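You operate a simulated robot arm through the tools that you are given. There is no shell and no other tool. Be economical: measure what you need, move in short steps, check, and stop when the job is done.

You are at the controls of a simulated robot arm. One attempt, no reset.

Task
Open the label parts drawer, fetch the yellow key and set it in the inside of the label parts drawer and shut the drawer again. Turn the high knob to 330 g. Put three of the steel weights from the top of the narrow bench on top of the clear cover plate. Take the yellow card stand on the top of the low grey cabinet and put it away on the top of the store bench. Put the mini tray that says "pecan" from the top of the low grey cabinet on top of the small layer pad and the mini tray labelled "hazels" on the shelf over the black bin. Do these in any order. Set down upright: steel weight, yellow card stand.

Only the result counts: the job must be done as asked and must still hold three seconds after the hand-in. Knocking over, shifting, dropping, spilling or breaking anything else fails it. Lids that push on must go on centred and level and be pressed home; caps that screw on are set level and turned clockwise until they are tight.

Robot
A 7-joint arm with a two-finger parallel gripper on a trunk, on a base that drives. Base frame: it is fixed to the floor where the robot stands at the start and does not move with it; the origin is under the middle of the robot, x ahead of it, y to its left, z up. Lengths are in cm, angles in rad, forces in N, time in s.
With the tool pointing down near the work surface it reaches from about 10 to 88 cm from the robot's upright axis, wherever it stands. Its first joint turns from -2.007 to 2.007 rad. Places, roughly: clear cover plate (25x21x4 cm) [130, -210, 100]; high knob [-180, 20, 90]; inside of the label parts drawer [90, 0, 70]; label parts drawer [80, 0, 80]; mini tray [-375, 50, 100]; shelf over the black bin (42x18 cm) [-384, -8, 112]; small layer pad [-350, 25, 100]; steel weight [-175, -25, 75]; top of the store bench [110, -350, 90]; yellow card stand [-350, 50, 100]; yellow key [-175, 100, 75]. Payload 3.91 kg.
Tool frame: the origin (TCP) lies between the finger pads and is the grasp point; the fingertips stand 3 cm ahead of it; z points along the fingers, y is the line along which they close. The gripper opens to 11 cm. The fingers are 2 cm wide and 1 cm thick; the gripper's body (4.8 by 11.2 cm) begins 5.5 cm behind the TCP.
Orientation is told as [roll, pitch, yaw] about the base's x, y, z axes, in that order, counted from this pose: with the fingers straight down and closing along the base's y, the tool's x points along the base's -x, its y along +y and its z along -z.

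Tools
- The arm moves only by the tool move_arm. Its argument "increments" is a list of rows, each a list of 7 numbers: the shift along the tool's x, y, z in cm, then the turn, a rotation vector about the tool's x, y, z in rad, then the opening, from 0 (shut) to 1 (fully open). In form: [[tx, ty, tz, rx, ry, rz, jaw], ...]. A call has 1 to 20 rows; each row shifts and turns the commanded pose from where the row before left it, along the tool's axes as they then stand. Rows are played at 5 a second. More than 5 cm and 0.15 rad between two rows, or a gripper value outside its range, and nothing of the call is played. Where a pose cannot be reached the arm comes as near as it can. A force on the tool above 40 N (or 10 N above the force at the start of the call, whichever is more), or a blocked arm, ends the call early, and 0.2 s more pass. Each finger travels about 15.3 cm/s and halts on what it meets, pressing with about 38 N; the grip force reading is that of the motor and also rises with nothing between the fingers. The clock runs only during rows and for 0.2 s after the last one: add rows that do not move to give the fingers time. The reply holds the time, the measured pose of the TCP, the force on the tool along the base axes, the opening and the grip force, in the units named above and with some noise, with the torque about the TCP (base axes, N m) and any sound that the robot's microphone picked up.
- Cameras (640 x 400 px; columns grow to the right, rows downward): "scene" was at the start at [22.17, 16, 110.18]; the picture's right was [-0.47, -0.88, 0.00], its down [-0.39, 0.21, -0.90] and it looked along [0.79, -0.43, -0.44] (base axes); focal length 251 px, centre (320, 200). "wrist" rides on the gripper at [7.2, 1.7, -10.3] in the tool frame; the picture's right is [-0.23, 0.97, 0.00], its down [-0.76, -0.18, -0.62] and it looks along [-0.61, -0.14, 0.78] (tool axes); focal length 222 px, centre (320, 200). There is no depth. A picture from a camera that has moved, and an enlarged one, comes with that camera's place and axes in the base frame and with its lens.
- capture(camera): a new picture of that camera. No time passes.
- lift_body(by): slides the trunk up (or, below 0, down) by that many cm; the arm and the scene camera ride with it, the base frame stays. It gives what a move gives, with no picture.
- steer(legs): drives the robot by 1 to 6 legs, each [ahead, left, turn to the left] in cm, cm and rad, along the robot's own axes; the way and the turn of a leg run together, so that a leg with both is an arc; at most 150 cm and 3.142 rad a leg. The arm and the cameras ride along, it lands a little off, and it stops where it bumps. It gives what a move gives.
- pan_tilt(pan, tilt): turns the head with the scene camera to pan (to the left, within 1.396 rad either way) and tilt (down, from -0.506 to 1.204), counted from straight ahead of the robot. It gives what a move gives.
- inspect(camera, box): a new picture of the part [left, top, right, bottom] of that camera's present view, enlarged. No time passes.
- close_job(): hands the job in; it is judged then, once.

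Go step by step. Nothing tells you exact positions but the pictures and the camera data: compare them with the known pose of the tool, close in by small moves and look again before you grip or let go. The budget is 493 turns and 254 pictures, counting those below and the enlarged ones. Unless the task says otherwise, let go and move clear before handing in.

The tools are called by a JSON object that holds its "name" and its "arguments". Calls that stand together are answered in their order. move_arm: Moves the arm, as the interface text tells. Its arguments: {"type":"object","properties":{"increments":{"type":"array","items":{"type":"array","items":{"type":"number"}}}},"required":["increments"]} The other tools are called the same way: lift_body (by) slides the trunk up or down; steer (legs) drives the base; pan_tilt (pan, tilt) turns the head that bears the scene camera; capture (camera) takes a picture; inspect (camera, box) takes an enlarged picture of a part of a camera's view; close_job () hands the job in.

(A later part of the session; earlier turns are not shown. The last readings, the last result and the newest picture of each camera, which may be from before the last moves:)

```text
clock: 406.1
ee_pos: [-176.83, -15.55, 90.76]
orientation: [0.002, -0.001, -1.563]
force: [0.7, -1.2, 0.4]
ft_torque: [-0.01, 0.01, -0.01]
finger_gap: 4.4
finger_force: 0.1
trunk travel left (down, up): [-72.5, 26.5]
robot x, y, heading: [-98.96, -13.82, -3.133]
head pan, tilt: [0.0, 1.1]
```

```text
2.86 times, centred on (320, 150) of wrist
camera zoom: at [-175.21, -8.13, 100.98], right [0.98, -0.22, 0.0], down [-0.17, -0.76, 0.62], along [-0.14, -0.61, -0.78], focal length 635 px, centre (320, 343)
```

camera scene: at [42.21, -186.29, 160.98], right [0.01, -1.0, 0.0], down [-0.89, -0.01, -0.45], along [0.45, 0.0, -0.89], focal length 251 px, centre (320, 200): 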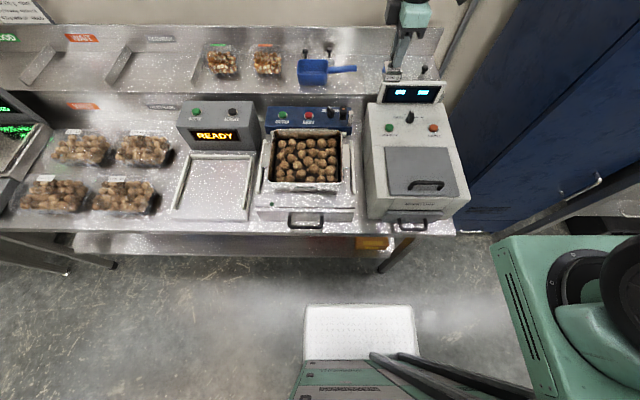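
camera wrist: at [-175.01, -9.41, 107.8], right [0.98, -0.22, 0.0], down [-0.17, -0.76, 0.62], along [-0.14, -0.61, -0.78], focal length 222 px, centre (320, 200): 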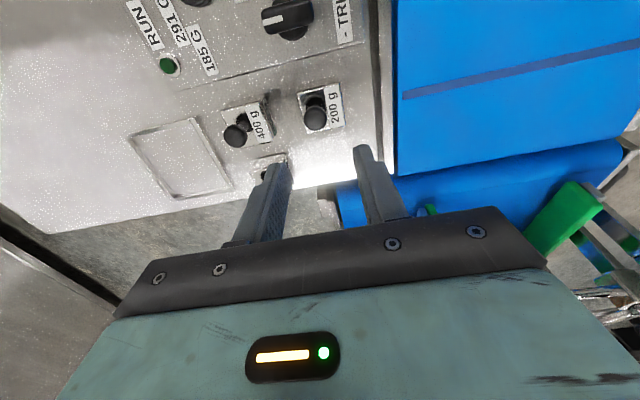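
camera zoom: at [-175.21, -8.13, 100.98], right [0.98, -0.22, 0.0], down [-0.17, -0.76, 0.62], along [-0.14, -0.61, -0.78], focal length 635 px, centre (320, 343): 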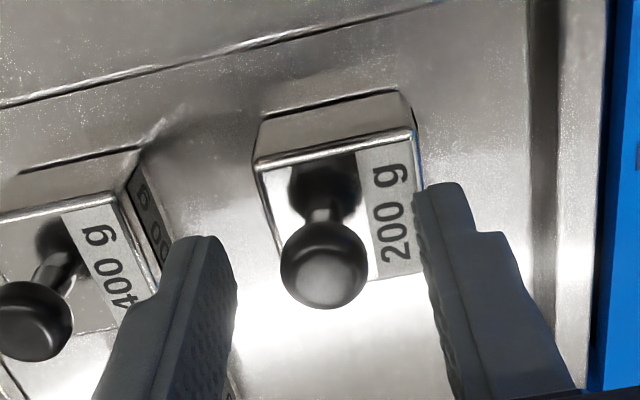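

Same alignment as before. Grip, lift, raise, and drive to the plate.

{"name": "move_arm", "arguments": {"increments": [[0, 0, 0, 0, 0, 0, 0.25], [0, 0, 0, 0, 0, 0, 0.1], [0, 0, 0, 0, 0, 0, 0.0], [0, 0, 0, 0, 0, 0, 0.0], [0, 0, -2, 0, 0, 0, 0.0], [0, 0, -3, 0, 0, 0, 0.0], [0, 0, -3, 0, 0, 0, 0.0]]}}

{"name": "lift_body", "arguments": {"by": 26}}

{"name": "steer", "arguments": {"legs": [[-50, 0, 0], [0, 0, -3.141], [0, -94, 0], [0, -95, 0]]}}

```text
clock: 407.8
ee_pos: [-176.72, -15.28, 98.64]
orientation: [0.002, 0.001, -1.564]
force: [-0.1, 0.5, -1.5]
ft_torque: [0.0, 0.0, 0.0]
finger_gap: 1.86
finger_force: 37.8
trunk travel left (down, up): [-72.5, 26.5]
robot x, y, heading: [-98.66, -13.17, -3.132]
head pan, tilt: [0.0, 1.1]
```

```text
clock: 410.4
ee_pos: [-176.65, -15.41, 124.65]
orientation: [0.002, 0.0, -1.563]
force: [-0.3, -0.2, -1.8]
ft_torque: [-0.02, 0.01, -0.02]
finger_gap: 1.91
finger_force: 38.2
trunk travel left (down, up): [-98.5, 0.5]
robot x, y, heading: [-98.91, -13.32, -3.132]
head pan, tilt: [0.0, 1.1]
```

```text
clock: 430.0
ee_pos: [16.29, -204.42, 124.73]
orientation: [0.001, -0.001, 1.485]
force: [0.8, 1.0, -1.7]
ft_torque: [0.0, 0.02, 0.02]
finger_gap: 1.89
finger_force: 37.8
trunk travel left (down, up): [-98.5, 0.5]
robot x, y, heading: [-61.14, -199.24, -0.083]
head pan, tilt: [0.0, 1.1]
```

{"name": "steer", "arguments": {"legs": [[0, 0, 0.083], [88, -14, 0]]}}

```text
clock: 435.2
ee_pos: [105.86, -209.85, 124.71]
orientation: [0.002, 0.001, 1.585]
force: [-0.5, -0.1, -2.8]
ft_torque: [0.04, -0.01, 0.04]
finger_gap: 1.9
finger_force: 38.2
trunk travel left (down, up): [-98.5, 0.5]
robot x, y, heading: [27.93, -212.4, 0.019]
head pan, tilt: [0.0, 1.1]
```

{"name": "steer", "arguments": {"legs": [[11, -1.2, -0.019]]}}

{"name": "move_arm", "arguments": {"increments": [[0, -4, 2, 0, 0, 0, 0.0], [0, -4, 2, 0, 0, 0, 0.0]]}}

{"name": "capture", "arguments": {"camera": "wrist"}}

```text
clock: 436.4
ee_pos: [116.92, -212.48, 124.57]
orientation: [0.003, 0.0, 1.566]
force: [0.0, 0.8, -1.6]
ft_torque: [-0.01, 0.0, -0.01]
finger_gap: 1.89
finger_force: 38.1
trunk travel left (down, up): [-98.5, 0.5]
robot x, y, heading: [39.11, -213.46, -0.003]
head pan, tilt: [0.0, 1.1]
```

```text
clock: 437.0
ee_pos: [124.78, -212.68, 120.64]
orientation: [0.004, 0.0, 1.567]
force: [0.1, -0.5, -1.7]
ft_torque: [0.02, -0.05, -0.01]
finger_gap: 1.87
finger_force: 38.1
trunk travel left (down, up): [-98.5, 0.5]
robot x, y, heading: [39.19, -213.28, -0.006]
head pan, tilt: [0.0, 1.1]
```

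```text
81 pictures are left
camera wrist: at [123.22, -219.77, 130.85], right [-0.97, 0.23, 0.0], down [0.18, 0.76, 0.62], along [0.14, 0.61, -0.78], focal length 222 px, centre (320, 200)
```

wrist: 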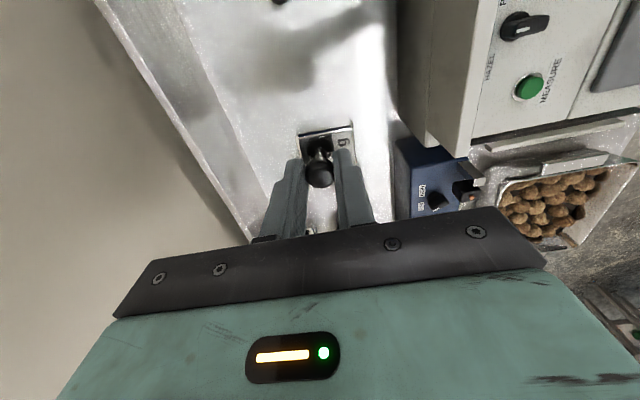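

{"name": "move_arm", "arguments": {"increments": [[0, 0, 4, 0, 0, 0, 0.0], [0, 0, 4, 0, 0, 0, 0.0], [0, 0, 3, 0, 0, 0, 0.0], [0, 0, 1.6, 0, 0, 0, 0.0], [0, 0, 0.3, 0, 0, 0, 0.0]]}}

{"name": "move_arm", "arguments": {"increments": [[0, 0, 0.25, 0, 0, 0, 0.0], [0, 0, 0.25, 0, 0, 0, 0.0]]}}

```text
clock: 438.2
ee_pos: [124.92, -212.51, 107.77]
orientation: [0.001, 0.001, 1.565]
force: [0.3, 0.2, -2.4]
ft_torque: [-0.02, -0.03, -0.01]
finger_gap: 1.86
finger_force: 37.8
trunk travel left (down, up): [-98.5, 0.5]
robot x, y, heading: [39.03, -213.21, -0.003]
head pan, tilt: [0.0, 1.1]
```

```text
clock: 438.8
ee_pos: [124.77, -212.56, 107.19]
orientation: [0.003, -0.001, 1.566]
force: [-0.3, 0.3, -1.7]
ft_torque: [0.02, -0.02, -0.02]
finger_gap: 1.89
finger_force: 37.6
trunk travel left (down, up): [-98.5, 0.5]
robot x, y, heading: [39.19, -213.13, -0.003]
head pan, tilt: [0.0, 1.1]
```

{"name": "move_arm", "arguments": {"increments": [[0, 0, 0.25, 0, 0, 0, 0.0], [0, 0, 0.2, 0, 0, 0, 0.0]]}}

{"name": "move_arm", "arguments": {"increments": [[0, 0, 0.2, 0, 0, 0, 0.0]]}}

```text
clock: 439.4
ee_pos: [124.79, -212.51, 106.93]
orientation: [-0.001, -0.002, 1.567]
force: [-0.3, -0.9, 7.3]
ft_torque: [-0.05, 0.27, 0.03]
finger_gap: 1.88
finger_force: 38.2
trunk travel left (down, up): [-98.5, 0.5]
robot x, y, heading: [39.03, -213.14, -0.004]
head pan, tilt: [0.0, 1.1]
```

```text
clock: 439.8
ee_pos: [124.8, -212.64, 106.59]
orientation: [-0.001, 0.0, 1.562]
force: [1.6, -1.9, 15.6]
ft_torque: [-0.12, 0.01, 0.03]
finger_gap: 1.86
finger_force: 38.2
trunk travel left (down, up): [-98.5, 0.5]
robot x, y, heading: [38.81, -213.7, -0.001]
head pan, tilt: [0.0, 1.1]
```

{"name": "move_arm", "arguments": {"increments": [[0, 0, -0.1, 0, 0, 0, 0.0], [0, 0, 0, 0, 0, 0, 0.15], [0, 0, 0, 0, 0, 0, 0.25], [0, 0, 0, 0, 0, 0, 0.4], [0, 0, 0, 0, 0, 0, 0.4], [0, 0, -3, 0, 0, 0, 0.4], [0, 0, -4, 0, 0, 0, 0.4], [0, 0, -4, 0, 0, 0, 0.4], [0, 0, -4, 0, 0, 0, 0.4], [0, 4, -2, 0, 0, 0, 0.4], [0, 4, 0, 0, 0, 0, 0.4]]}}

{"name": "inspect", "arguments": {"camera": "wrist", "box": [160, 10, 400, 190]}}

{"name": "steer", "arguments": {"legs": [[-88, 0, 0], [0, 97, 0], [0, 97, 0], [0, 0, 3.141], [0, 0, 0.05]]}}

```text
clock: 442.2
ee_pos: [116.89, -212.37, 123.64]
orientation: [0.001, 0.001, 1.565]
force: [1.1, -0.2, 0.2]
ft_torque: [0.01, 0.04, 0.0]
finger_gap: 4.41
finger_force: 0.0
trunk travel left (down, up): [-98.5, 0.5]
robot x, y, heading: [39.18, -213.11, -0.003]
head pan, tilt: [0.0, 1.1]
```

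```text
2.22 times, centred on (280, 100) of wrist
camera zoom: at [115.18, -219.45, 133.96], right [-0.97, 0.23, 0.0], down [0.18, 0.76, 0.62], along [0.14, 0.61, -0.78], focal length 494 px, centre (409, 422)
```

zoom: 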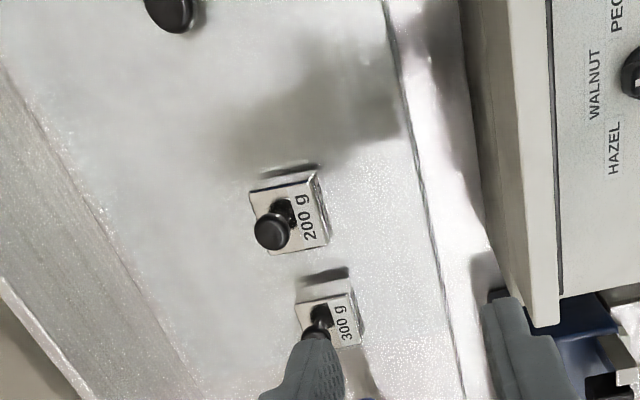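

```text
clock: 463.9
ee_pos: [-124.88, -19.46, 123.57]
orientation: [0.003, -0.001, -1.57]
force: [-0.9, -0.3, 0.2]
ft_torque: [-0.02, -0.02, 0.0]
finger_gap: 4.38
finger_force: 0.2
trunk travel left (down, up): [-98.5, 0.5]
robot x, y, heading: [-47.06, -17.81, -3.136]
head pan, tilt: [0.0, 1.1]
```

{"name": "steer", "arguments": {"legs": [[55, 2.3, 0]]}}

{"name": "lift_body", "arguments": {"by": -26}}

{"name": "capture", "arguments": {"camera": "wrist"}}

```text
clock: 467.0
ee_pos: [-179.26, -21.5, 123.65]
orientation: [0.003, 0.001, -1.572]
force: [0.4, -0.3, -0.4]
ft_torque: [-0.04, 0.02, 0.04]
finger_gap: 4.41
finger_force: 0.2
trunk travel left (down, up): [-98.5, 0.5]
robot x, y, heading: [-101.36, -20.2, 3.148]
head pan, tilt: [0.0, 1.1]
```

```text
clock: 469.7
ee_pos: [-179.18, -21.52, 97.67]
orientation: [0.002, 0.0, -1.573]
force: [0.6, -1.1, 0.6]
ft_torque: [0.0, -0.03, 0.0]
finger_gap: 4.4
finger_force: 0.0
trunk travel left (down, up): [-72.5, 26.5]
robot x, y, heading: [-101.34, -20.52, 3.14]
head pan, tilt: [0.0, 1.1]
```

```text
79 pictures are left
camera wrist: at [-177.46, -14.19, 107.96], right [0.97, -0.23, 0.0], down [-0.18, -0.76, 0.62], along [-0.14, -0.61, -0.78], focal length 222 px, centre (320, 200)
```

wrist: 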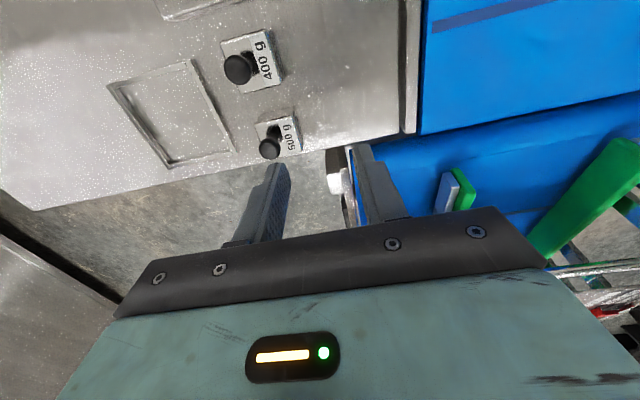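

{"name": "move_arm", "arguments": {"increments": [[-0.3, -4.4, 0, 0, 0, 0, 0.4], [0, 0, 3.5, 0, 0, 0, 0.4], [0, 0, 3.5, 0, 0, 0, 0.4]]}}

{"name": "inspect", "arguments": {"camera": "wrist", "box": [220, 80, 420, 220]}}

```text
clock: 470.5
ee_pos: [-183.55, -21.95, 90.67]
orientation: [0.002, 0.001, -1.573]
force: [-0.3, 0.8, 0.5]
ft_torque: [0.0, -0.02, -0.01]
finger_gap: 4.41
finger_force: 0.0
trunk travel left (down, up): [-72.5, 26.5]
robot x, y, heading: [-101.61, -20.0, 3.139]
head pan, tilt: [0.0, 1.1]
```

```text
2.86 times, centred on (320, 150) of wrist
camera zoom: at [-181.78, -14.62, 101.01], right [0.97, -0.23, 0.0], down [-0.18, -0.76, 0.62], along [-0.14, -0.61, -0.78], focal length 635 px, centre (320, 343)
```

zoom: 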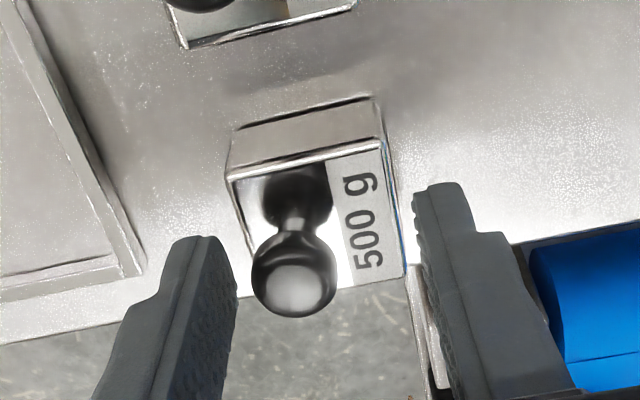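

{"name": "move_arm", "arguments": {"increments": [[0, -0.7, 0, 0, 0, 0, 0.4], [0, 0, 0, 0, 0, 0, 0.25], [0, 0, 0, 0, 0, 0, 0.1], [0, 0, 0, 0, 0, 0, 0.0], [0, 0, 0, 0, 0, 0, 0.0], [0, 0, -2, 0, 0, 0, 0.0], [0, 0, -3, 0, 0, 0, 0.0], [0, 0, -3, 0, 0, 0, 0.0]]}}

{"name": "lift_body", "arguments": {"by": 26}}

{"name": "steer", "arguments": {"legs": [[-50, 0, 0], [0, 0, -3.141], [0, -94, 0], [0, -95, 0]]}}

```text
clock: 472.3
ee_pos: [-184.29, -21.82, 98.4]
orientation: [0.004, 0.001, -1.572]
force: [0.1, 0.3, -5.0]
ft_torque: [0.0, 0.0, 0.02]
finger_gap: 1.91
finger_force: 37.6
trunk travel left (down, up): [-72.5, 26.5]
robot x, y, heading: [-101.68, -19.99, 3.14]
head pan, tilt: [0.0, 1.1]
```

```text
clock: 475.0
ee_pos: [-184.38, -21.74, 124.54]
orientation: [0.002, -0.001, -1.573]
force: [-0.1, -0.1, -4.3]
ft_torque: [0.02, 0.07, 0.01]
finger_gap: 1.91
finger_force: 37.8
trunk travel left (down, up): [-98.5, 0.5]
robot x, y, heading: [-101.4, -20.37, 3.139]
head pan, tilt: [0.0, 1.1]
```

```text
clock: 494.2
ee_pos: [57.11, -194.03, 124.38]
orientation: [0.002, 0.0, 1.735]
force: [0.8, 0.5, -5.4]
ft_torque: [-0.02, -0.05, -0.01]
finger_gap: 1.92
finger_force: 38.3
trunk travel left (down, up): [-98.5, 0.5]
robot x, y, heading: [-24.27, -209.3, 0.165]
head pan, tilt: [0.0, 1.1]
```

{"name": "steer", "arguments": {"legs": [[-10, 0, 0], [0, 0, -0.165], [60, -11, 0]]}}

```text
clock: 499.0
ee_pos: [109.14, -219.63, 124.42]
orientation: [0.0, 0.001, 1.575]
force: [0.7, 0.1, -5.0]
ft_torque: [-0.05, -0.03, -0.01]
finger_gap: 1.89
finger_force: 37.9
trunk travel left (down, up): [-98.5, 0.5]
robot x, y, heading: [26.37, -221.5, 0.014]
head pan, tilt: [0.0, 1.1]
```

{"name": "steer", "arguments": {"legs": [[12, 2.3, -0.012]]}}

{"name": "move_arm", "arguments": {"increments": [[0, -2, 2, 0, 0, 0, 0.0], [0, -2, 2, 0, 0, 0, 0.0]]}}

{"name": "capture", "arguments": {"camera": "wrist"}}

```text
clock: 500.3
ee_pos: [120.72, -218.38, 124.49]
orientation: [0.001, -0.001, 1.562]
force: [-0.3, -0.3, -4.1]
ft_torque: [-0.01, -0.01, 0.0]
finger_gap: 1.91
finger_force: 37.6
trunk travel left (down, up): [-98.5, 0.5]
robot x, y, heading: [38.06, -219.43, -0.007]
head pan, tilt: [0.0, 1.1]
```

```text
clock: 500.9
ee_pos: [124.82, -218.33, 120.3]
orientation: [0.003, 0.0, 1.562]
force: [-0.6, -0.1, -4.3]
ft_torque: [0.04, -0.04, 0.0]
finger_gap: 1.91
finger_force: 37.7
trunk travel left (down, up): [-98.5, 0.5]
robot x, y, heading: [37.86, -219.48, -0.006]
head pan, tilt: [0.0, 1.1]
```

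```text
77 pictures are left
camera wrist: at [123.18, -225.37, 130.58], right [-0.97, 0.24, 0.0], down [0.19, 0.76, 0.62], along [0.14, 0.61, -0.78], focal length 222 px, centre (320, 200)
```

wrist: 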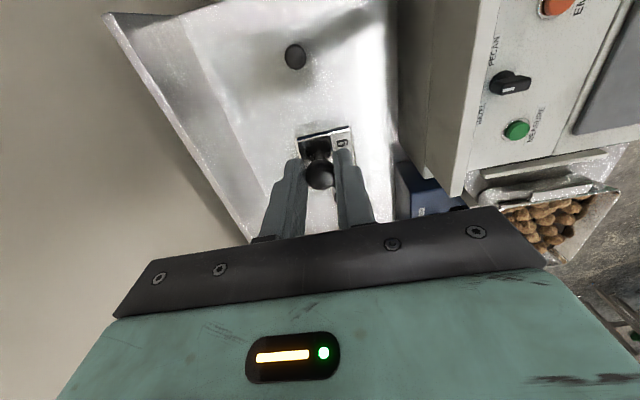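

{"name": "move_arm", "arguments": {"increments": [[0, 0, 4, 0, 0, 0, 0.0], [0, 0, 4, 0, 0, 0, 0.0], [0, 0, 3, 0, 0, 0, 0.0], [0, 0, 1.6, 0, 0, 0, 0.0], [0, 0, 0.3, 0, 0, 0, 0.0]]}}

{"name": "capture", "arguments": {"camera": "wrist"}}

{"name": "move_arm", "arguments": {"increments": [[0, 0, 0.25, 0, 0, 0, 0.0], [0, 0, 0.2, 0, 0, 0, 0.0]]}}

```text
clock: 502.1
ee_pos: [124.77, -218.27, 107.35]
orientation: [0.001, 0.0, 1.562]
force: [0.7, -0.2, -5.1]
ft_torque: [-0.05, -0.03, -0.05]
finger_gap: 1.9
finger_force: 38.0
trunk travel left (down, up): [-98.5, 0.5]
robot x, y, heading: [37.65, -219.55, -0.008]
head pan, tilt: [0.0, 1.1]
```

```text
76 pictures are left
camera wrist: at [123.1, -225.52, 117.64], right [-0.97, 0.24, 0.0], down [0.19, 0.76, 0.62], along [0.14, 0.61, -0.78], focal length 222 px, centre (320, 200)
```

wrist: 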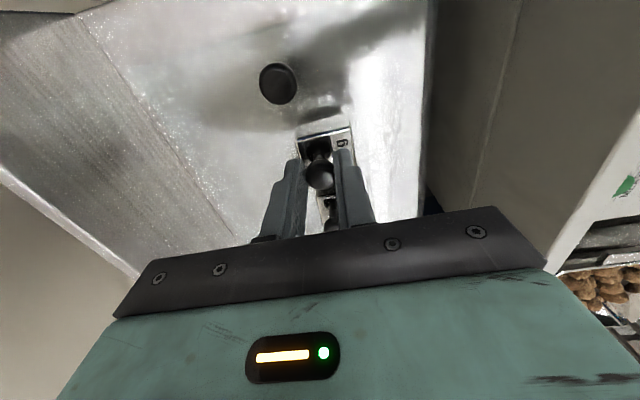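

```text
clock: 502.7
ee_pos: [124.75, -218.48, 107.0]
orientation: [0.002, -0.001, 1.562]
force: [-0.1, -0.5, -4.8]
ft_torque: [-0.05, 0.01, 0.02]
finger_gap: 1.88
finger_force: 38.1
trunk travel left (down, up): [-98.5, 0.5]
robot x, y, heading: [37.89, -219.27, -0.003]
head pan, tilt: [0.0, 1.1]
```

{"name": "move_arm", "arguments": {"increments": [[0, 0, 0.2, 0, 0, 0, 0.0], [0, 0, 0.2, 0, 0, 0, 0.0]]}}

{"name": "move_arm", "arguments": {"increments": [[0, 0, 0.2, 0, 0, 0, 0.0]]}}

```text
clock: 503.3
ee_pos: [124.87, -218.27, 106.9]
orientation: [-0.002, 0.0, 1.563]
force: [4.1, -0.8, 10.4]
ft_torque: [-0.04, 0.16, 0.01]
finger_gap: 1.93
finger_force: 37.8
trunk travel left (down, up): [-98.5, 0.5]
robot x, y, heading: [37.91, -219.33, -0.008]
head pan, tilt: [0.0, 1.1]
```

```text
clock: 503.7
ee_pos: [124.94, -218.41, 106.68]
orientation: [-0.002, -0.004, 1.563]
force: [7.4, -0.6, 21.0]
ft_torque: [-0.06, -0.24, 0.01]
finger_gap: 1.9
finger_force: 38.2
trunk travel left (down, up): [-98.5, 0.5]
robot x, y, heading: [37.89, -219.05, -0.003]
head pan, tilt: [0.0, 1.1]
```

{"name": "move_arm", "arguments": {"increments": [[0, 0, -0.1, 0, 0, 0, 0.0], [0, 0, 0, 0, 0, 0, 0.15], [0, 0, 0, 0, 0, 0, 0.25], [0, 0, 0, 0, 0, 0, 0.4], [0, 0, 0, 0, 0, 0, 0.4], [0, 0, -3, 0, 0, 0, 0.4], [0, 0, -4, 0, 0, 0, 0.4], [0, 0, -4, 0, 0, 0, 0.4], [0, 0, -4, 0, 0, 0, 0.4], [0, 4, -2, 0, 0, 0, 0.4], [0, 4, 0, 0, 0, 0, 0.4]]}}

{"name": "inspect", "arguments": {"camera": "wrist", "box": [140, 10, 400, 210]}}

```text
clock: 506.1
ee_pos: [116.78, -218.11, 123.54]
orientation: [0.003, 0.0, 1.562]
force: [0.4, -0.3, 0.1]
ft_torque: [-0.01, 0.02, -0.01]
finger_gap: 4.42
finger_force: 0.0
trunk travel left (down, up): [-98.5, 0.5]
robot x, y, heading: [37.85, -219.31, -0.005]
head pan, tilt: [0.0, 1.1]
```

```text
2.00 times, centred on (270, 110) of wrist
camera zoom: at [115.06, -225.29, 133.95], right [-0.97, 0.24, 0.0], down [0.19, 0.76, 0.62], along [0.14, 0.61, -0.78], focal length 444 px, centre (420, 380)
```

zoom: 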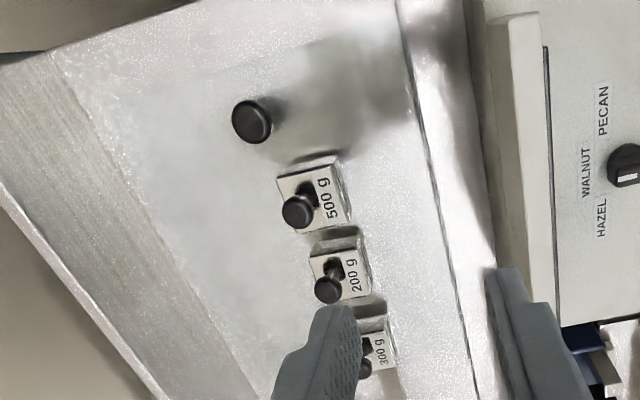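

All three weights are on the plate. While here I'll look at the store bench.

{"name": "steer", "arguments": {"legs": [[-75, 0, 0], [0, -85, 0]]}}

{"name": "pan_tilt", "arguments": {"pan": -0.1, "tilt": 0.5}}

{"name": "capture", "arguments": {"camera": "scene"}}

```text
clock: 514.1
ee_pos: [39.93, -300.72, 123.63]
orientation: [0.002, 0.0, 1.547]
force: [-1.1, -0.3, -0.1]
ft_torque: [-0.01, 0.03, -0.02]
finger_gap: 4.4
finger_force: 0.1
trunk travel left (down, up): [-98.5, 0.5]
robot x, y, heading: [-38.83, -301.0, -0.021]
head pan, tilt: [0.0, 1.1]
```

```text
clock: 515.1
ee_pos: [39.97, -300.76, 123.64]
orientation: [0.002, -0.001, 1.547]
force: [0.9, 0.0, 0.6]
ft_torque: [-0.03, 0.06, 0.01]
finger_gap: 4.43
finger_force: 0.2
trunk travel left (down, up): [-98.5, 0.5]
robot x, y, heading: [-38.77, -300.82, -0.025]
head pan, tilt: [-0.099, 0.499]
```

```text
74 pictures are left
camera scene: at [-15.34, -281.86, 165.75], right [-0.12, -0.99, 0.0], down [-0.48, 0.06, -0.88], along [0.87, -0.11, -0.48], focal length 251 px, centre (320, 200)
```

scene: 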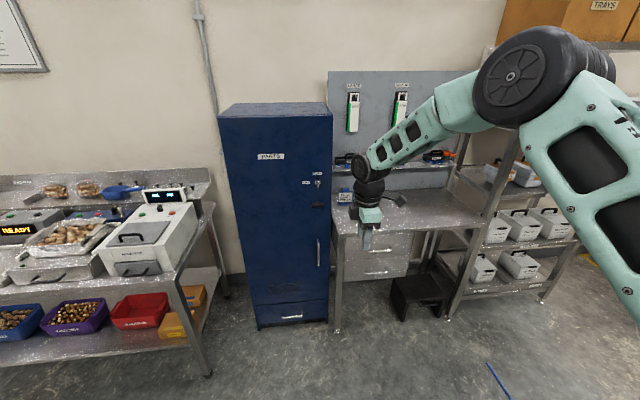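

{"name": "steer", "arguments": {"legs": [[0, 0, 0.023], [0, 140, 0], [0, 142, 0], [0, 0, 3.141]]}}

```text
clock: 536.5
ee_pos: [-126.72, -23.91, 123.59]
orientation: [0.0, -0.002, -1.523]
force: [0.2, -0.5, -0.9]
ft_torque: [0.0, 0.0, 0.03]
finger_gap: 4.38
finger_force: 0.1
trunk travel left (down, up): [-98.5, 0.5]
robot x, y, heading: [-47.91, -18.16, -3.09]
head pan, tilt: [-0.099, 0.499]
```

{"name": "steer", "arguments": {"legs": [[0, 0, -0.051], [-20, 0, 0], [0, -107, 0], [0, -107, 0]]}}

```text
clock: 548.7
ee_pos: [-113.62, 191.06, 123.76]
orientation: [0.0, -0.001, -1.523]
force: [-0.1, 0.3, 0.5]
ft_torque: [0.02, -0.01, -0.01]
finger_gap: 4.39
finger_force: 0.1
trunk travel left (down, up): [-98.5, 0.5]
robot x, y, heading: [-35.08, 196.34, -3.092]
head pan, tilt: [-0.099, 0.499]
```

{"name": "steer", "arguments": {"legs": [[0, 0, -0.05], [60, 0, 0]]}}

```text
clock: 552.5
ee_pos: [-172.83, 195.61, 123.63]
orientation: [0.002, -0.001, -1.583]
force: [0.1, -0.5, -0.1]
ft_torque: [0.0, 0.0, 0.03]
finger_gap: 4.36
finger_force: 0.0
trunk travel left (down, up): [-98.5, 0.5]
robot x, y, heading: [-94.04, 196.83, 3.135]
head pan, tilt: [-0.099, 0.499]
```

{"name": "steer", "arguments": {"legs": [[100, 0, 0.005], [70, 0, 0], [0, 137, 0]]}}

{"name": "pan_tilt", "arguments": {"pan": 0.0, "tilt": 0.8}}

{"name": "capture", "arguments": {"camera": "scene"}}

{"name": "capture", "arguments": {"camera": "wrist"}}

```text
clock: 567.5
ee_pos: [-342.3, 59.82, 123.75]
orientation: [0.004, 0.0, -1.561]
force: [0.1, -0.1, -0.7]
ft_torque: [-0.01, 0.01, -0.01]
finger_gap: 4.4
finger_force: 0.1
trunk travel left (down, up): [-98.5, 0.5]
robot x, y, heading: [-263.98, 62.81, -3.131]
head pan, tilt: [-0.099, 0.499]
```

```text
clock: 568.3
ee_pos: [-342.26, 59.87, 123.58]
orientation: [0.003, 0.0, -1.559]
force: [0.1, 1.3, -0.7]
ft_torque: [-0.01, 0.01, -0.01]
finger_gap: 4.39
finger_force: 0.1
trunk travel left (down, up): [-98.5, 0.5]
robot x, y, heading: [-263.54, 62.6, -3.129]
head pan, tilt: [0.0, 0.799]
```

```text
73 pictures are left
camera scene: at [-285.67, 41.63, 163.17], right [-0.01, 1.0, 0.0], down [0.72, 0.01, -0.7], along [-0.7, -0.01, -0.72], focal length 251 px, centre (320, 200)
```

scene: 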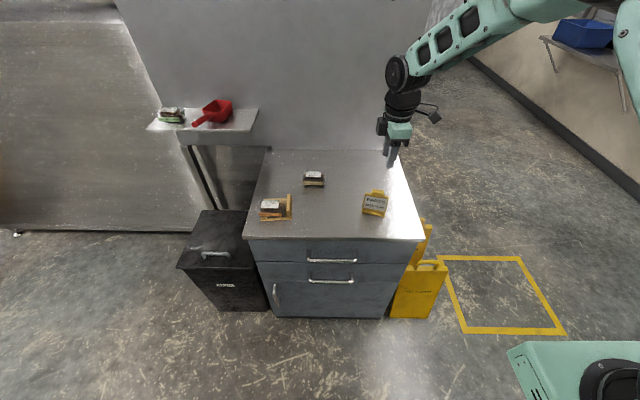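

```text
72 pictures are left
camera wrist: at [-340.61, 67.22, 133.95], right [0.98, -0.22, 0.0], down [-0.17, -0.76, 0.62], along [-0.13, -0.61, -0.78], focal length 222 px, centre (320, 200)
```

wrist: 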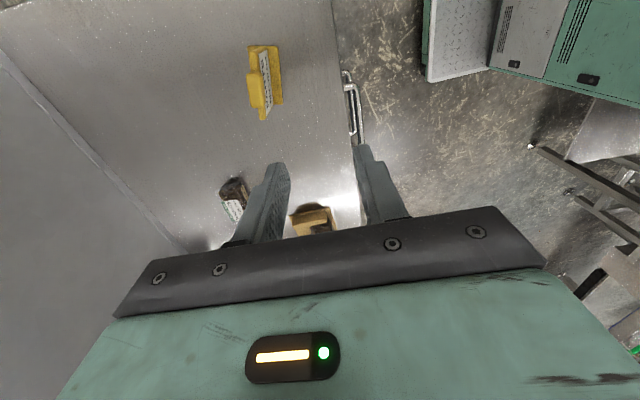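

{"name": "inspect", "arguments": {"camera": "wrist", "box": [220, 30, 320, 130]}}

{"name": "inspect", "arguments": {"camera": "scene", "box": [340, 175, 410, 225]}}

```text
4.00 times, centred on (270, 80) of wrist
camera zoom: at [-340.61, 67.22, 133.95], right [0.98, -0.22, 0.0], down [-0.17, -0.76, 0.62], along [-0.13, -0.61, -0.78], focal length 888 px, centre (520, 680)
```

zoom: 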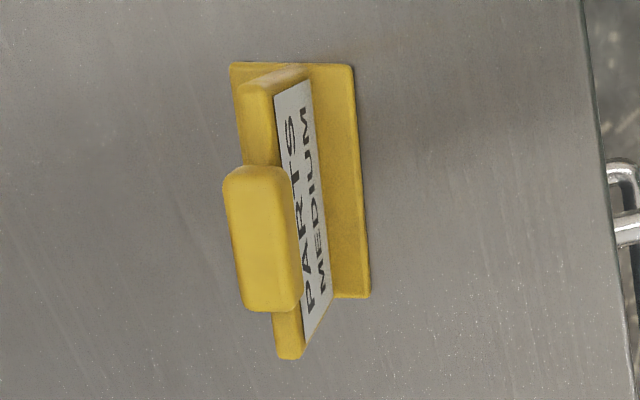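

```text
8.00 times, centred on (375, 200) of scene
camera zoom: at [-285.67, 41.63, 163.17], right [-0.01, 1.0, 0.0], down [0.72, 0.01, -0.7], along [-0.7, -0.01, -0.72], focal length 2006 px, centre (-120, 200)
```

zoom: 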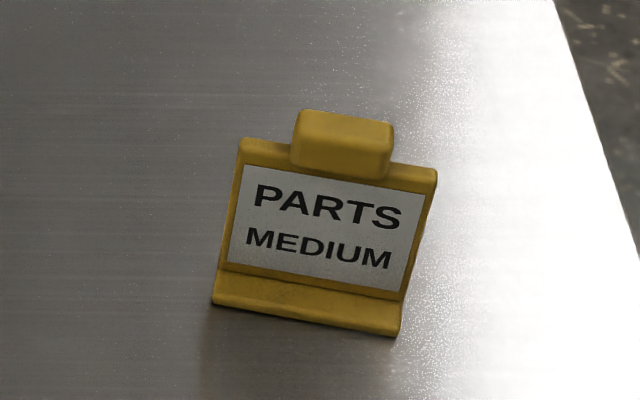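

The stand is turned about 12°; its handle is near (-351.5, 61.7, 98.7). I'll close in and align the gripper to it.

{"name": "steer", "arguments": {"legs": [[22, 0, -0.012]]}}

{"name": "move_arm", "arguments": {"increments": [[0.5, 4.3, 0, 0, 0, 0.07, 0.45], [0.5, 4.3, 0, 0, 0, 0.07, 0.45], [0.5, 4.0, 0, 0, 0, 0.07, 0.45]]}}

{"name": "lift_body", "arguments": {"by": -16}}

{"name": "capture", "arguments": {"camera": "wrist"}}

{"name": "capture", "arguments": {"camera": "scene"}}

```text
clock: 570.0
ee_pos: [-364.69, 61.04, 123.67]
orientation: [0.0, 0.0, -1.576]
force: [-0.1, -0.5, 0.2]
ft_torque: [0.0, 0.02, -0.04]
finger_gap: 4.38
finger_force: 0.1
trunk travel left (down, up): [-98.5, 0.5]
robot x, y, heading: [-285.73, 62.27, 3.138]
head pan, tilt: [0.0, 0.799]
```

```text
clock: 570.8
ee_pos: [-352.02, 61.65, 123.83]
orientation: [0.001, 0.001, -1.788]
force: [-0.8, -0.7, 0.3]
ft_torque: [0.0, -0.03, 0.01]
finger_gap: 4.94
finger_force: 0.0
trunk travel left (down, up): [-98.5, 0.5]
robot x, y, heading: [-286.08, 62.4, 3.143]
head pan, tilt: [0.0, 0.799]
```

```text
clock: 572.6
ee_pos: [-351.98, 61.63, 107.9]
orientation: [0.004, 0.0, -1.786]
force: [1.0, -0.6, 0.2]
ft_torque: [0.03, -0.02, 0.02]
finger_gap: 4.93
finger_force: 0.1
trunk travel left (down, up): [-82.5, 16.5]
robot x, y, heading: [-285.95, 61.91, 3.136]
head pan, tilt: [0.0, 0.799]
```

```text
69 pictures are left
camera wrist: at [-348.74, 68.5, 118.05], right [0.9, -0.43, 0.0], down [-0.34, -0.71, 0.62], along [-0.27, -0.56, -0.78], focal length 222 px, centre (320, 200)
```

wrist: 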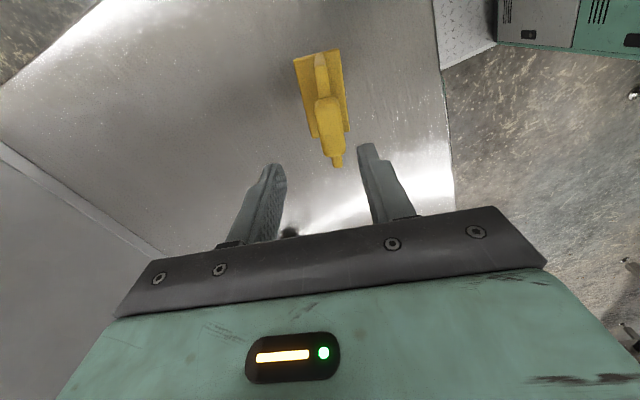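

```text
68 pictures are left
camera scene: at [-308.41, 41.88, 147.17], right [0.0, 1.0, 0.0], down [0.72, 0.0, -0.7], along [-0.7, 0.0, -0.72], focal length 251 px, centre (320, 200)
```

scene: 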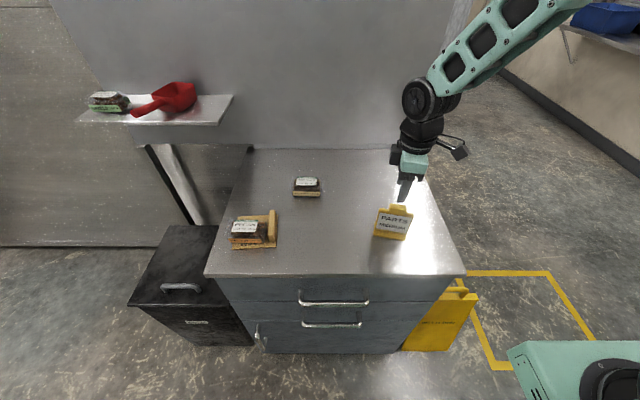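

{"name": "inspect", "arguments": {"camera": "wrist", "box": [270, 40, 370, 180]}}

{"name": "inspect", "arguments": {"camera": "scene", "box": [350, 170, 440, 250]}}

```text
2.86 times, centred on (320, 110) of wrist
camera zoom: at [-348.74, 68.5, 118.05], right [0.9, -0.43, 0.0], down [-0.34, -0.71, 0.62], along [-0.27, -0.56, -0.78], focal length 635 px, centre (320, 457)
```

zoom: 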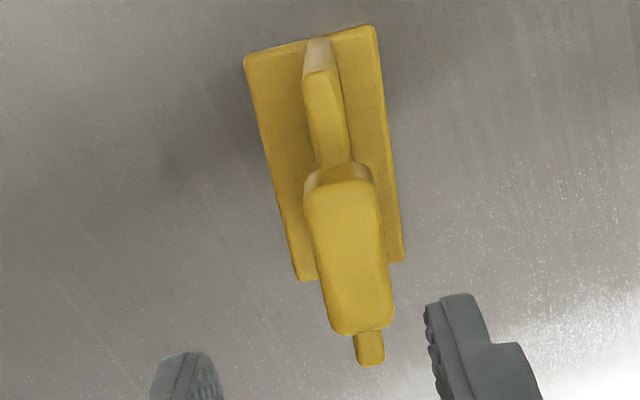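

```text
5.00 times, centred on (395, 210) of scene
camera zoom: at [-308.41, 41.88, 147.17], right [0.0, 1.0, 0.0], down [0.72, 0.0, -0.7], along [-0.7, 0.0, -0.72], focal length 1254 px, centre (-55, 150)
```

zoom: 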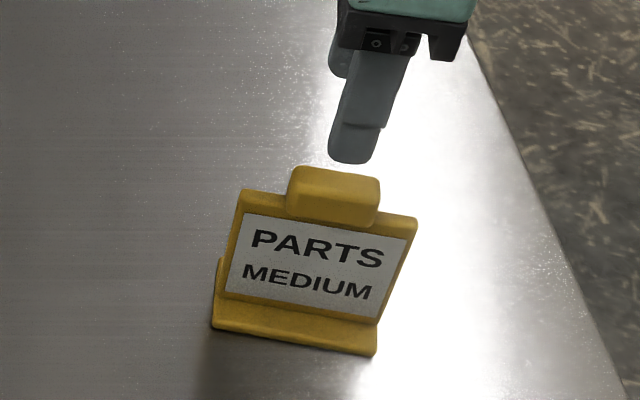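

{"name": "move_arm", "arguments": {"increments": [[0.1, 0.9, 3, 0, 0, 0.03, 0.45], [0, 0, 3, 0, 0, 0, 0.45]]}}

{"name": "inspect", "arguments": {"camera": "wrist", "box": [220, 70, 420, 230]}}

{"name": "inspect", "arguments": {"camera": "scene", "box": [350, 160, 450, 250]}}

```text
clock: 573.2
ee_pos: [-351.13, 61.42, 101.79]
orientation: [0.004, 0.0, -1.82]
force: [-0.1, 0.2, 0.5]
ft_torque: [0.02, 0.02, 0.01]
finger_gap: 4.95
finger_force: 0.0
trunk travel left (down, up): [-82.5, 16.5]
robot x, y, heading: [-286.13, 62.65, 3.137]
head pan, tilt: [0.0, 0.799]
```

```text
2.50 times, centred on (320, 150) of wrist
camera zoom: at [-347.66, 68.19, 112.12], right [0.89, -0.46, 0.0], down [-0.36, -0.7, 0.62], along [-0.28, -0.55, -0.78], focal length 555 px, centre (320, 325)
```

zoom: 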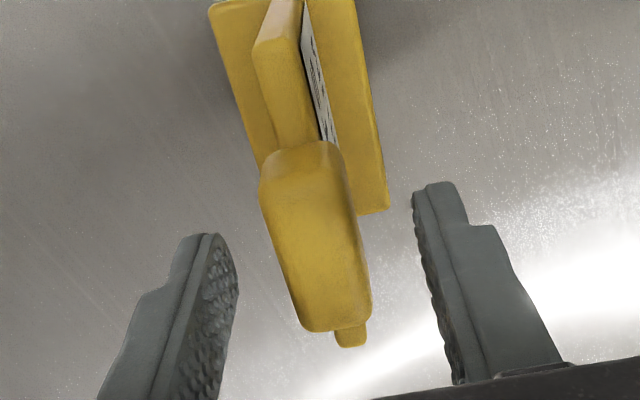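

```text
4.44 times, centred on (400, 205) of scene
camera zoom: at [-308.38, 41.89, 147.18], right [0.0, 1.0, 0.0], down [0.72, 0.0, -0.7], along [-0.7, 0.0, -0.72], focal length 1114 px, centre (-36, 178)
```

zoom: 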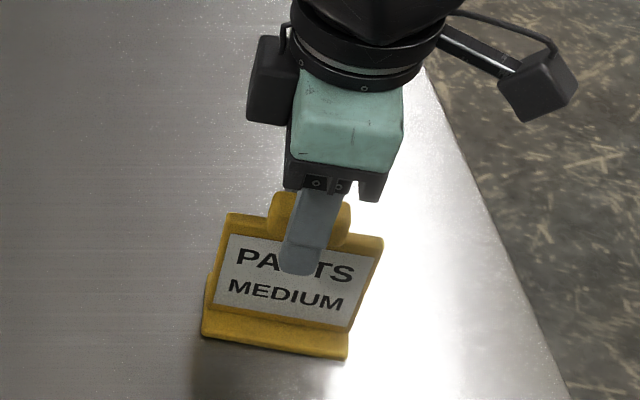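

{"name": "move_arm", "arguments": {"increments": [[0, 0, 1.8, 0, 0, 0, 0.45], [0, 0, 0, 0, 0, 0, 0.3], [0, 0, 0, 0, 0, 0, 0.2], [0, 0, 0, 0, 0, 0, 0.1], [0, 0, 0, 0, 0, 0, 0.1]]}}

{"name": "inspect", "arguments": {"camera": "wrist", "box": [220, 70, 420, 230]}}

```text
clock: 574.4
ee_pos: [-351.1, 61.47, 99.97]
orientation: [0.003, 0.001, -1.817]
force: [-0.6, 0.6, 0.1]
ft_torque: [0.01, -0.01, -0.01]
finger_gap: 1.93
finger_force: 37.9
trunk travel left (down, up): [-82.5, 16.5]
robot x, y, heading: [-285.94, 62.39, 3.137]
head pan, tilt: [0.0, 0.799]
```

```text
2.50 times, centred on (320, 150) of wrist
camera zoom: at [-347.65, 68.23, 110.32], right [0.89, -0.46, 0.0], down [-0.36, -0.7, 0.62], along [-0.28, -0.55, -0.78], focal length 555 px, centre (320, 325)
```

zoom: 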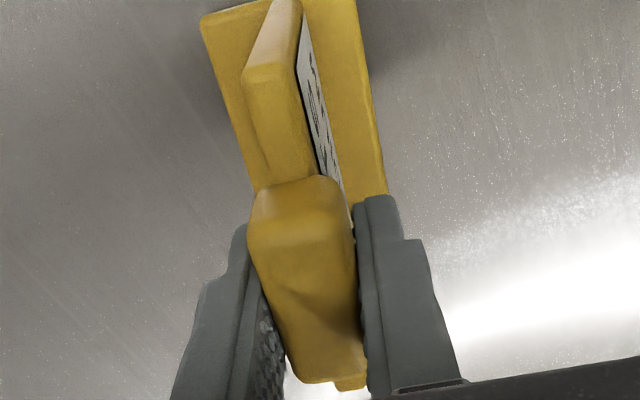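

Gripped. Lift and retrace the route back through the passage in reverse.

{"name": "move_arm", "arguments": {"increments": [[0, 0, -2, 0, 0, 0, 0.05], [0, 0, -3, 0, 0, 0, 0.05], [0, 0, -3, 0, 0, 0, 0.05]]}}

{"name": "lift_body", "arguments": {"by": 16}}

{"name": "inspect", "arguments": {"camera": "scene", "box": [340, 120, 500, 260]}}

{"name": "steer", "arguments": {"legs": [[-20, 0, 0], [0, -133, 0]]}}

```text
clock: 575.2
ee_pos: [-351.22, 61.57, 107.93]
orientation: [0.003, 0.001, -1.816]
force: [-0.6, 0.1, -1.1]
ft_torque: [0.0, 0.01, 0.02]
finger_gap: 1.96
finger_force: 37.5
trunk travel left (down, up): [-82.5, 16.5]
robot x, y, heading: [-285.98, 62.6, 3.139]
head pan, tilt: [0.0, 0.799]
```

```text
clock: 577.1
ee_pos: [-351.16, 61.52, 124.05]
orientation: [0.003, 0.0, -1.817]
force: [0.6, 0.3, -2.3]
ft_torque: [-0.02, -0.02, -0.03]
finger_gap: 1.96
finger_force: 38.0
trunk travel left (down, up): [-98.5, 0.5]
robot x, y, heading: [-285.78, 62.51, 3.135]
head pan, tilt: [0.0, 0.799]
```

```text
2.86 times, centred on (420, 190) of scene
camera zoom: at [-308.42, 41.88, 163.16], right [0.0, 1.0, 0.0], down [0.72, 0.0, -0.7], along [-0.7, 0.0, -0.72], focal length 716 px, centre (34, 229)
```

zoom: 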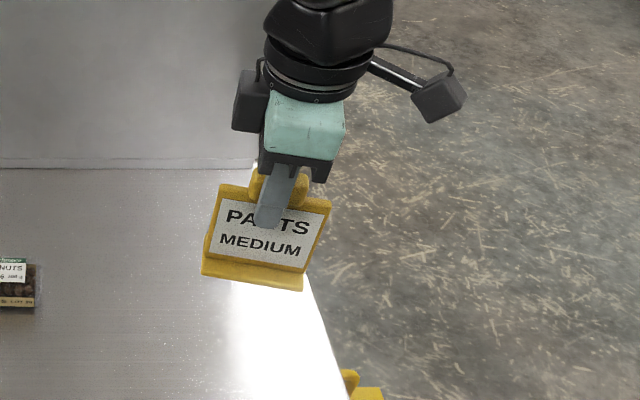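

```text
clock: 585.0
ee_pos: [-330.67, 195.73, 124.04]
orientation: [0.004, 0.001, -1.813]
force: [1.1, -0.2, -0.6]
ft_torque: [0.04, 0.02, -0.01]
finger_gap: 1.95
finger_force: 37.8
trunk travel left (down, up): [-98.5, 0.5]
robot x, y, heading: [-265.39, 196.62, 3.137]
head pan, tilt: [0.0, 0.799]
```

{"name": "steer", "arguments": {"legs": [[-115, 0, 0], [-115, 0, 0]]}}

{"name": "steer", "arguments": {"legs": [[0, 107, 0], [0, 107, 0]]}}

```text
clock: 596.4
ee_pos: [-98.06, 198.81, 124.12]
orientation: [0.002, 0.002, -1.762]
force: [-0.3, -0.7, -0.6]
ft_torque: [0.01, -0.04, 0.04]
finger_gap: 1.97
finger_force: 38.2
trunk travel left (down, up): [-98.5, 0.5]
robot x, y, heading: [-32.94, 203.23, -3.094]
head pan, tilt: [0.0, 0.799]
```

```text
clock: 607.1
ee_pos: [-95.54, -12.58, 124.09]
orientation: [0.003, -0.001, -1.82]
force: [-0.4, -0.2, -0.9]
ft_torque: [-0.03, -0.01, 0.0]
finger_gap: 1.96
finger_force: 38.1
trunk travel left (down, up): [-98.5, 0.5]
robot x, y, heading: [-29.98, -11.41, 3.133]
head pan, tilt: [0.0, 0.799]
```

{"name": "steer", "arguments": {"legs": [[12, 0, 0], [0, 0, -3.133], [0, -110, 0], [0, -110, 0]]}}

{"name": "pan_tilt", "arguments": {"pan": 0.0, "tilt": 0.7}}

```text
clock: 626.2
ee_pos: [23.88, -233.82, 124.09]
orientation: [0.006, 0.0, 1.309]
force: [-0.3, -0.7, -1.1]
ft_torque: [0.02, -0.01, 0.01]
finger_gap: 1.93
finger_force: 37.9
trunk travel left (down, up): [-98.5, 0.5]
robot x, y, heading: [-40.89, -233.68, -0.02]
head pan, tilt: [0.0, 0.799]
```

```text
clock: 626.9
ee_pos: [23.91, -233.94, 124.14]
orientation: [0.003, 0.001, 1.309]
force: [0.8, -0.3, -1.1]
ft_torque: [0.01, 0.01, 0.03]
finger_gap: 1.93
finger_force: 38.1
trunk travel left (down, up): [-98.5, 0.5]
robot x, y, heading: [-41.28, -233.78, -0.021]
head pan, tilt: [0.0, 0.7]
```

{"name": "steer", "arguments": {"legs": [[0, 0, 0.02], [0, -112, 0]]}}

{"name": "capture", "arguments": {"camera": "scene"}}

```text
clock: 632.8
ee_pos: [23.32, -341.52, 123.99]
orientation: [0.004, 0.0, 1.312]
force: [0.4, 0.0, -1.3]
ft_torque: [0.0, 0.02, 0.0]
finger_gap: 1.96
finger_force: 37.7
trunk travel left (down, up): [-98.5, 0.5]
robot x, y, heading: [-41.75, -341.53, -0.014]
head pan, tilt: [0.0, 0.7]
```

```text
61 pictures are left
camera scene: at [-19.11, -321.73, 163.99], right [-0.01, -1.0, 0.0], down [-0.64, 0.01, -0.76], along [0.76, -0.01, -0.64], focal length 251 px, centre (320, 200)
```

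scene: 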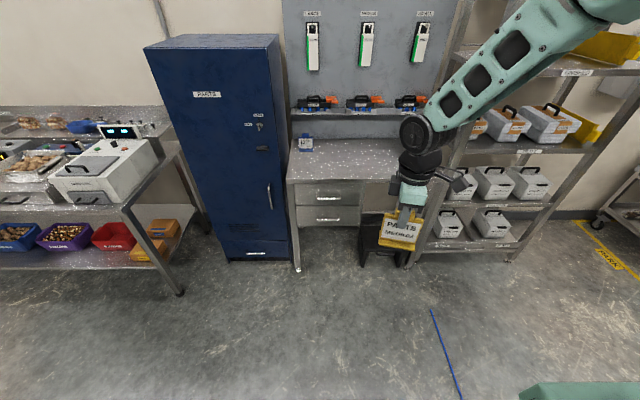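

{"name": "steer", "arguments": {"legs": [[0, 0, 0.012], [65, -5, 0]]}}

{"name": "capture", "arguments": {"camera": "scene"}}

{"name": "capture", "arguments": {"camera": "wrist"}}

```text
clock: 636.6
ee_pos: [86.86, -344.07, 124.09]
orientation: [0.003, 0.0, 1.345]
force: [-0.1, -0.4, -0.5]
ft_torque: [-0.03, -0.03, 0.02]
finger_gap: 1.95
finger_force: 37.8
trunk travel left (down, up): [-98.5, 0.5]
robot x, y, heading: [21.59, -346.11, 0.014]
head pan, tilt: [0.0, 0.7]
```

```text
60 pictures are left
camera scene: at [43.8, -325.57, 163.99], right [0.02, -1.0, 0.0], down [-0.64, -0.01, -0.76], along [0.76, 0.01, -0.64], focal length 251 px, centre (320, 200)
```

scene: 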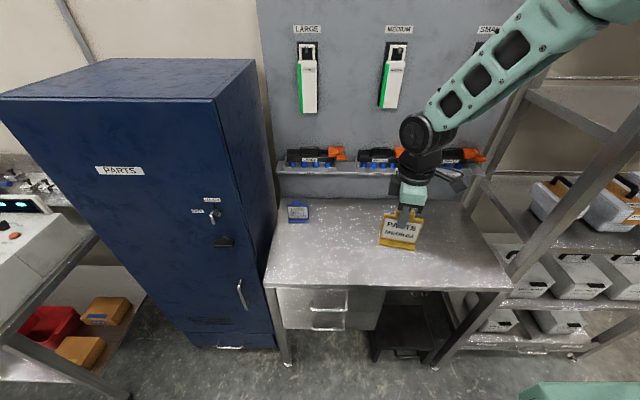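

```text
59 pictures are left
camera wrist: at [83.59, -350.69, 134.35], right [-0.9, 0.44, 0.0], down [0.35, 0.7, 0.62], along [0.27, 0.56, -0.78], focal length 222 px, centre (320, 200)
```

wrist: 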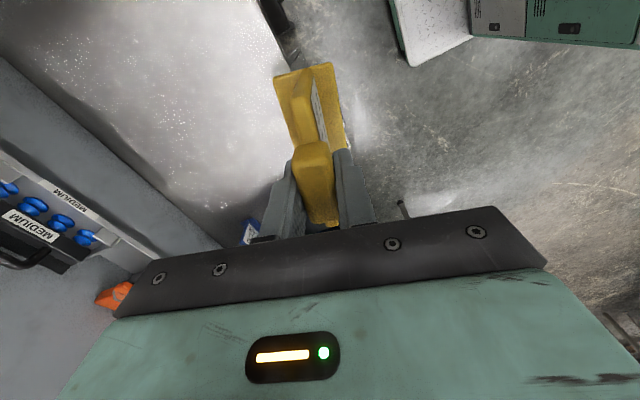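

{"name": "steer", "arguments": {"legs": [[20, -3, -0.012]]}}

{"name": "lift_body", "arguments": {"by": -15}}

{"name": "capture", "arguments": {"camera": "scene"}}

```text
clock: 638.3
ee_pos: [107.12, -347.93, 123.91]
orientation: [0.002, -0.001, 1.327]
force: [-0.5, 0.3, 0.0]
ft_torque: [-0.05, -0.04, 0.02]
finger_gap: 1.95
finger_force: 37.9
trunk travel left (down, up): [-98.5, 0.5]
robot x, y, heading: [42.11, -349.26, 0.003]
head pan, tilt: [0.0, 0.7]
```

```text
clock: 640.0
ee_pos: [107.13, -348.07, 109.0]
orientation: [0.003, -0.001, 1.328]
force: [0.4, 0.6, -1.4]
ft_torque: [0.0, -0.03, -0.03]
finger_gap: 1.95
finger_force: 38.5
trunk travel left (down, up): [-83.5, 15.5]
robot x, y, heading: [42.05, -349.23, 0.004]
head pan, tilt: [0.0, 0.7]
```

```text
58 pictures are left
camera scene: at [64.49, -328.68, 148.99], right [0.0, -1.0, 0.0], down [-0.64, 0.0, -0.76], along [0.76, 0.0, -0.64], focal length 251 px, centre (320, 200)
```

scene: 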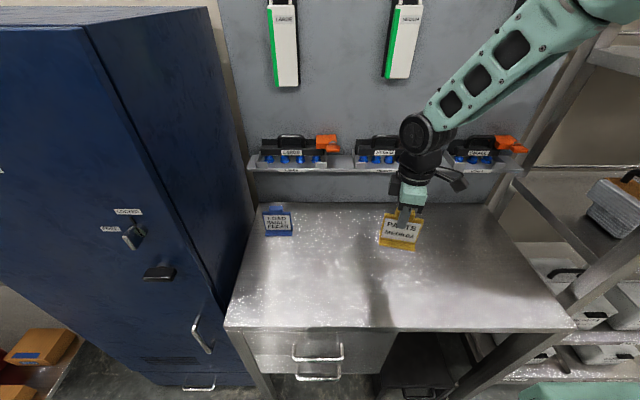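

{"name": "move_arm", "arguments": {"increments": [[0, 0, 2, 0, 0, 0, 0.05], [0, 0, 2, 0, 0, 0, 0.05], [0, 0, 2, 0, 0, 0, 0.05], [0, 0, 1, 0, 0, 0, 0.05], [0, 0, 1, 0, 0, 0, 0.05]]}}

{"name": "inspect", "arguments": {"camera": "scene", "box": [330, 170, 470, 280]}}

```text
clock: 641.2
ee_pos: [107.0, -347.99, 100.95]
orientation: [0.003, 0.0, 1.33]
force: [-0.5, -0.6, -1.2]
ft_torque: [0.0, 0.01, -0.01]
finger_gap: 1.93
finger_force: 38.0
trunk travel left (down, up): [-83.5, 15.5]
robot x, y, heading: [42.11, -348.92, 0.001]
head pan, tilt: [0.0, 0.7]
```

```text
3.64 times, centred on (400, 225) of scene
camera zoom: at [64.47, -328.68, 148.99], right [0.0, -1.0, 0.0], down [-0.64, 0.0, -0.76], along [0.76, 0.0, -0.64], focal length 912 px, centre (29, 109)
```

zoom: 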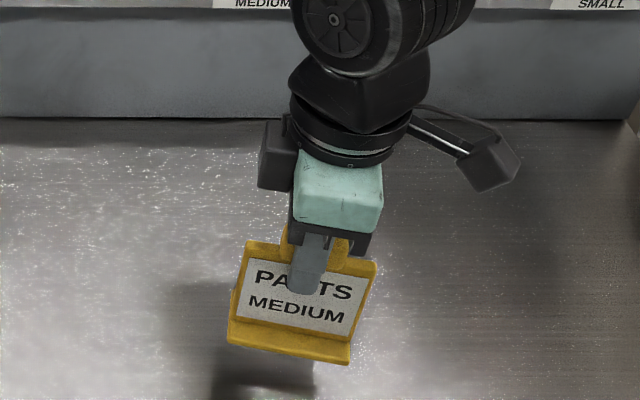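

{"name": "move_arm", "arguments": {"increments": [[0, 0, 0.8, 0, 0, 0, 0.05], [0, 0, 0.7, 0, 0, 0, 0.05], [0, 0, 0.5, 0, 0, 0, 0.05]]}}

{"name": "inspect", "arguments": {"camera": "scene", "box": [330, 170, 470, 280]}}

```text
clock: 642.0
ee_pos: [107.2, -347.84, 99.13]
orientation: [0.003, 0.001, 1.33]
force: [-0.1, 0.5, -1.8]
ft_torque: [0.03, -0.03, 0.0]
finger_gap: 1.96
finger_force: 38.2
trunk travel left (down, up): [-83.5, 15.5]
robot x, y, heading: [41.59, -349.07, -0.004]
head pan, tilt: [0.0, 0.7]
```

```text
3.64 times, centred on (400, 225) of scene
camera zoom: at [64.48, -328.68, 148.99], right [0.0, -1.0, 0.0], down [-0.64, 0.0, -0.76], along [0.76, 0.0, -0.64], focal length 912 px, centre (29, 109)
```

zoom: 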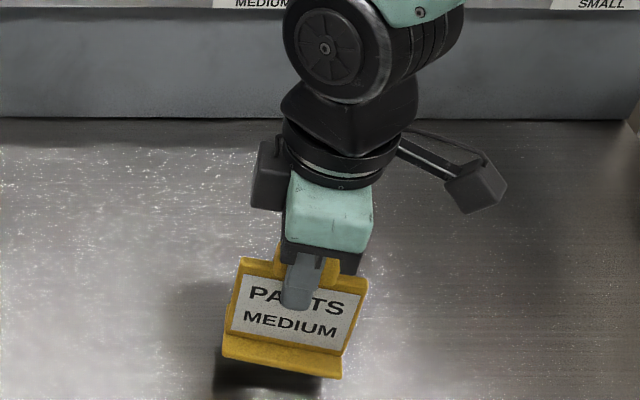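

{"name": "move_arm", "arguments": {"increments": [[0, 0, 0.5, 0, 0, 0, 0.05], [0, 0, 0.5, 0, 0, 0, 0.05], [0, 0, 0.4, 0, 0, 0, 0.05]]}}

{"name": "move_arm", "arguments": {"increments": [[0, 0, 0.4, 0, 0, 0, 0.05], [0, 0, 0.4, 0, 0, 0, 0.05]]}}

{"name": "inspect", "arguments": {"camera": "scene", "box": [330, 170, 470, 280]}}

```text
clock: 642.8
ee_pos: [107.12, -347.64, 97.6]
orientation: [0.002, 0.0, 1.331]
force: [-0.1, -0.4, -0.2]
ft_torque: [0.02, 0.0, -0.02]
finger_gap: 1.93
finger_force: 38.1
trunk travel left (down, up): [-83.5, 15.5]
robot x, y, heading: [42.19, -349.22, -0.004]
head pan, tilt: [0.0, 0.7]
```

```text
clock: 643.4
ee_pos: [107.07, -347.74, 96.79]
orientation: [0.003, 0.001, 1.329]
force: [0.6, 0.8, -0.8]
ft_torque: [0.0, 0.0, 0.0]
finger_gap: 1.96
finger_force: 38.2
trunk travel left (down, up): [-83.5, 15.5]
robot x, y, heading: [41.98, -348.92, 0.001]
head pan, tilt: [0.0, 0.7]
```

```text
3.64 times, centred on (400, 225) of scene
camera zoom: at [64.48, -328.68, 148.99], right [0.0, -1.0, 0.0], down [-0.64, 0.0, -0.76], along [0.76, 0.0, -0.64], focal length 912 px, centre (29, 109)
```

zoom: 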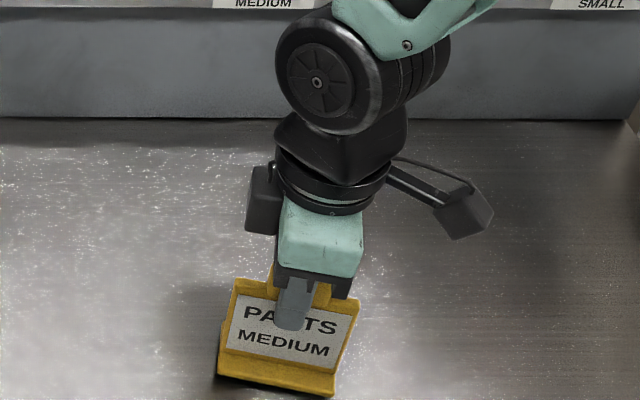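

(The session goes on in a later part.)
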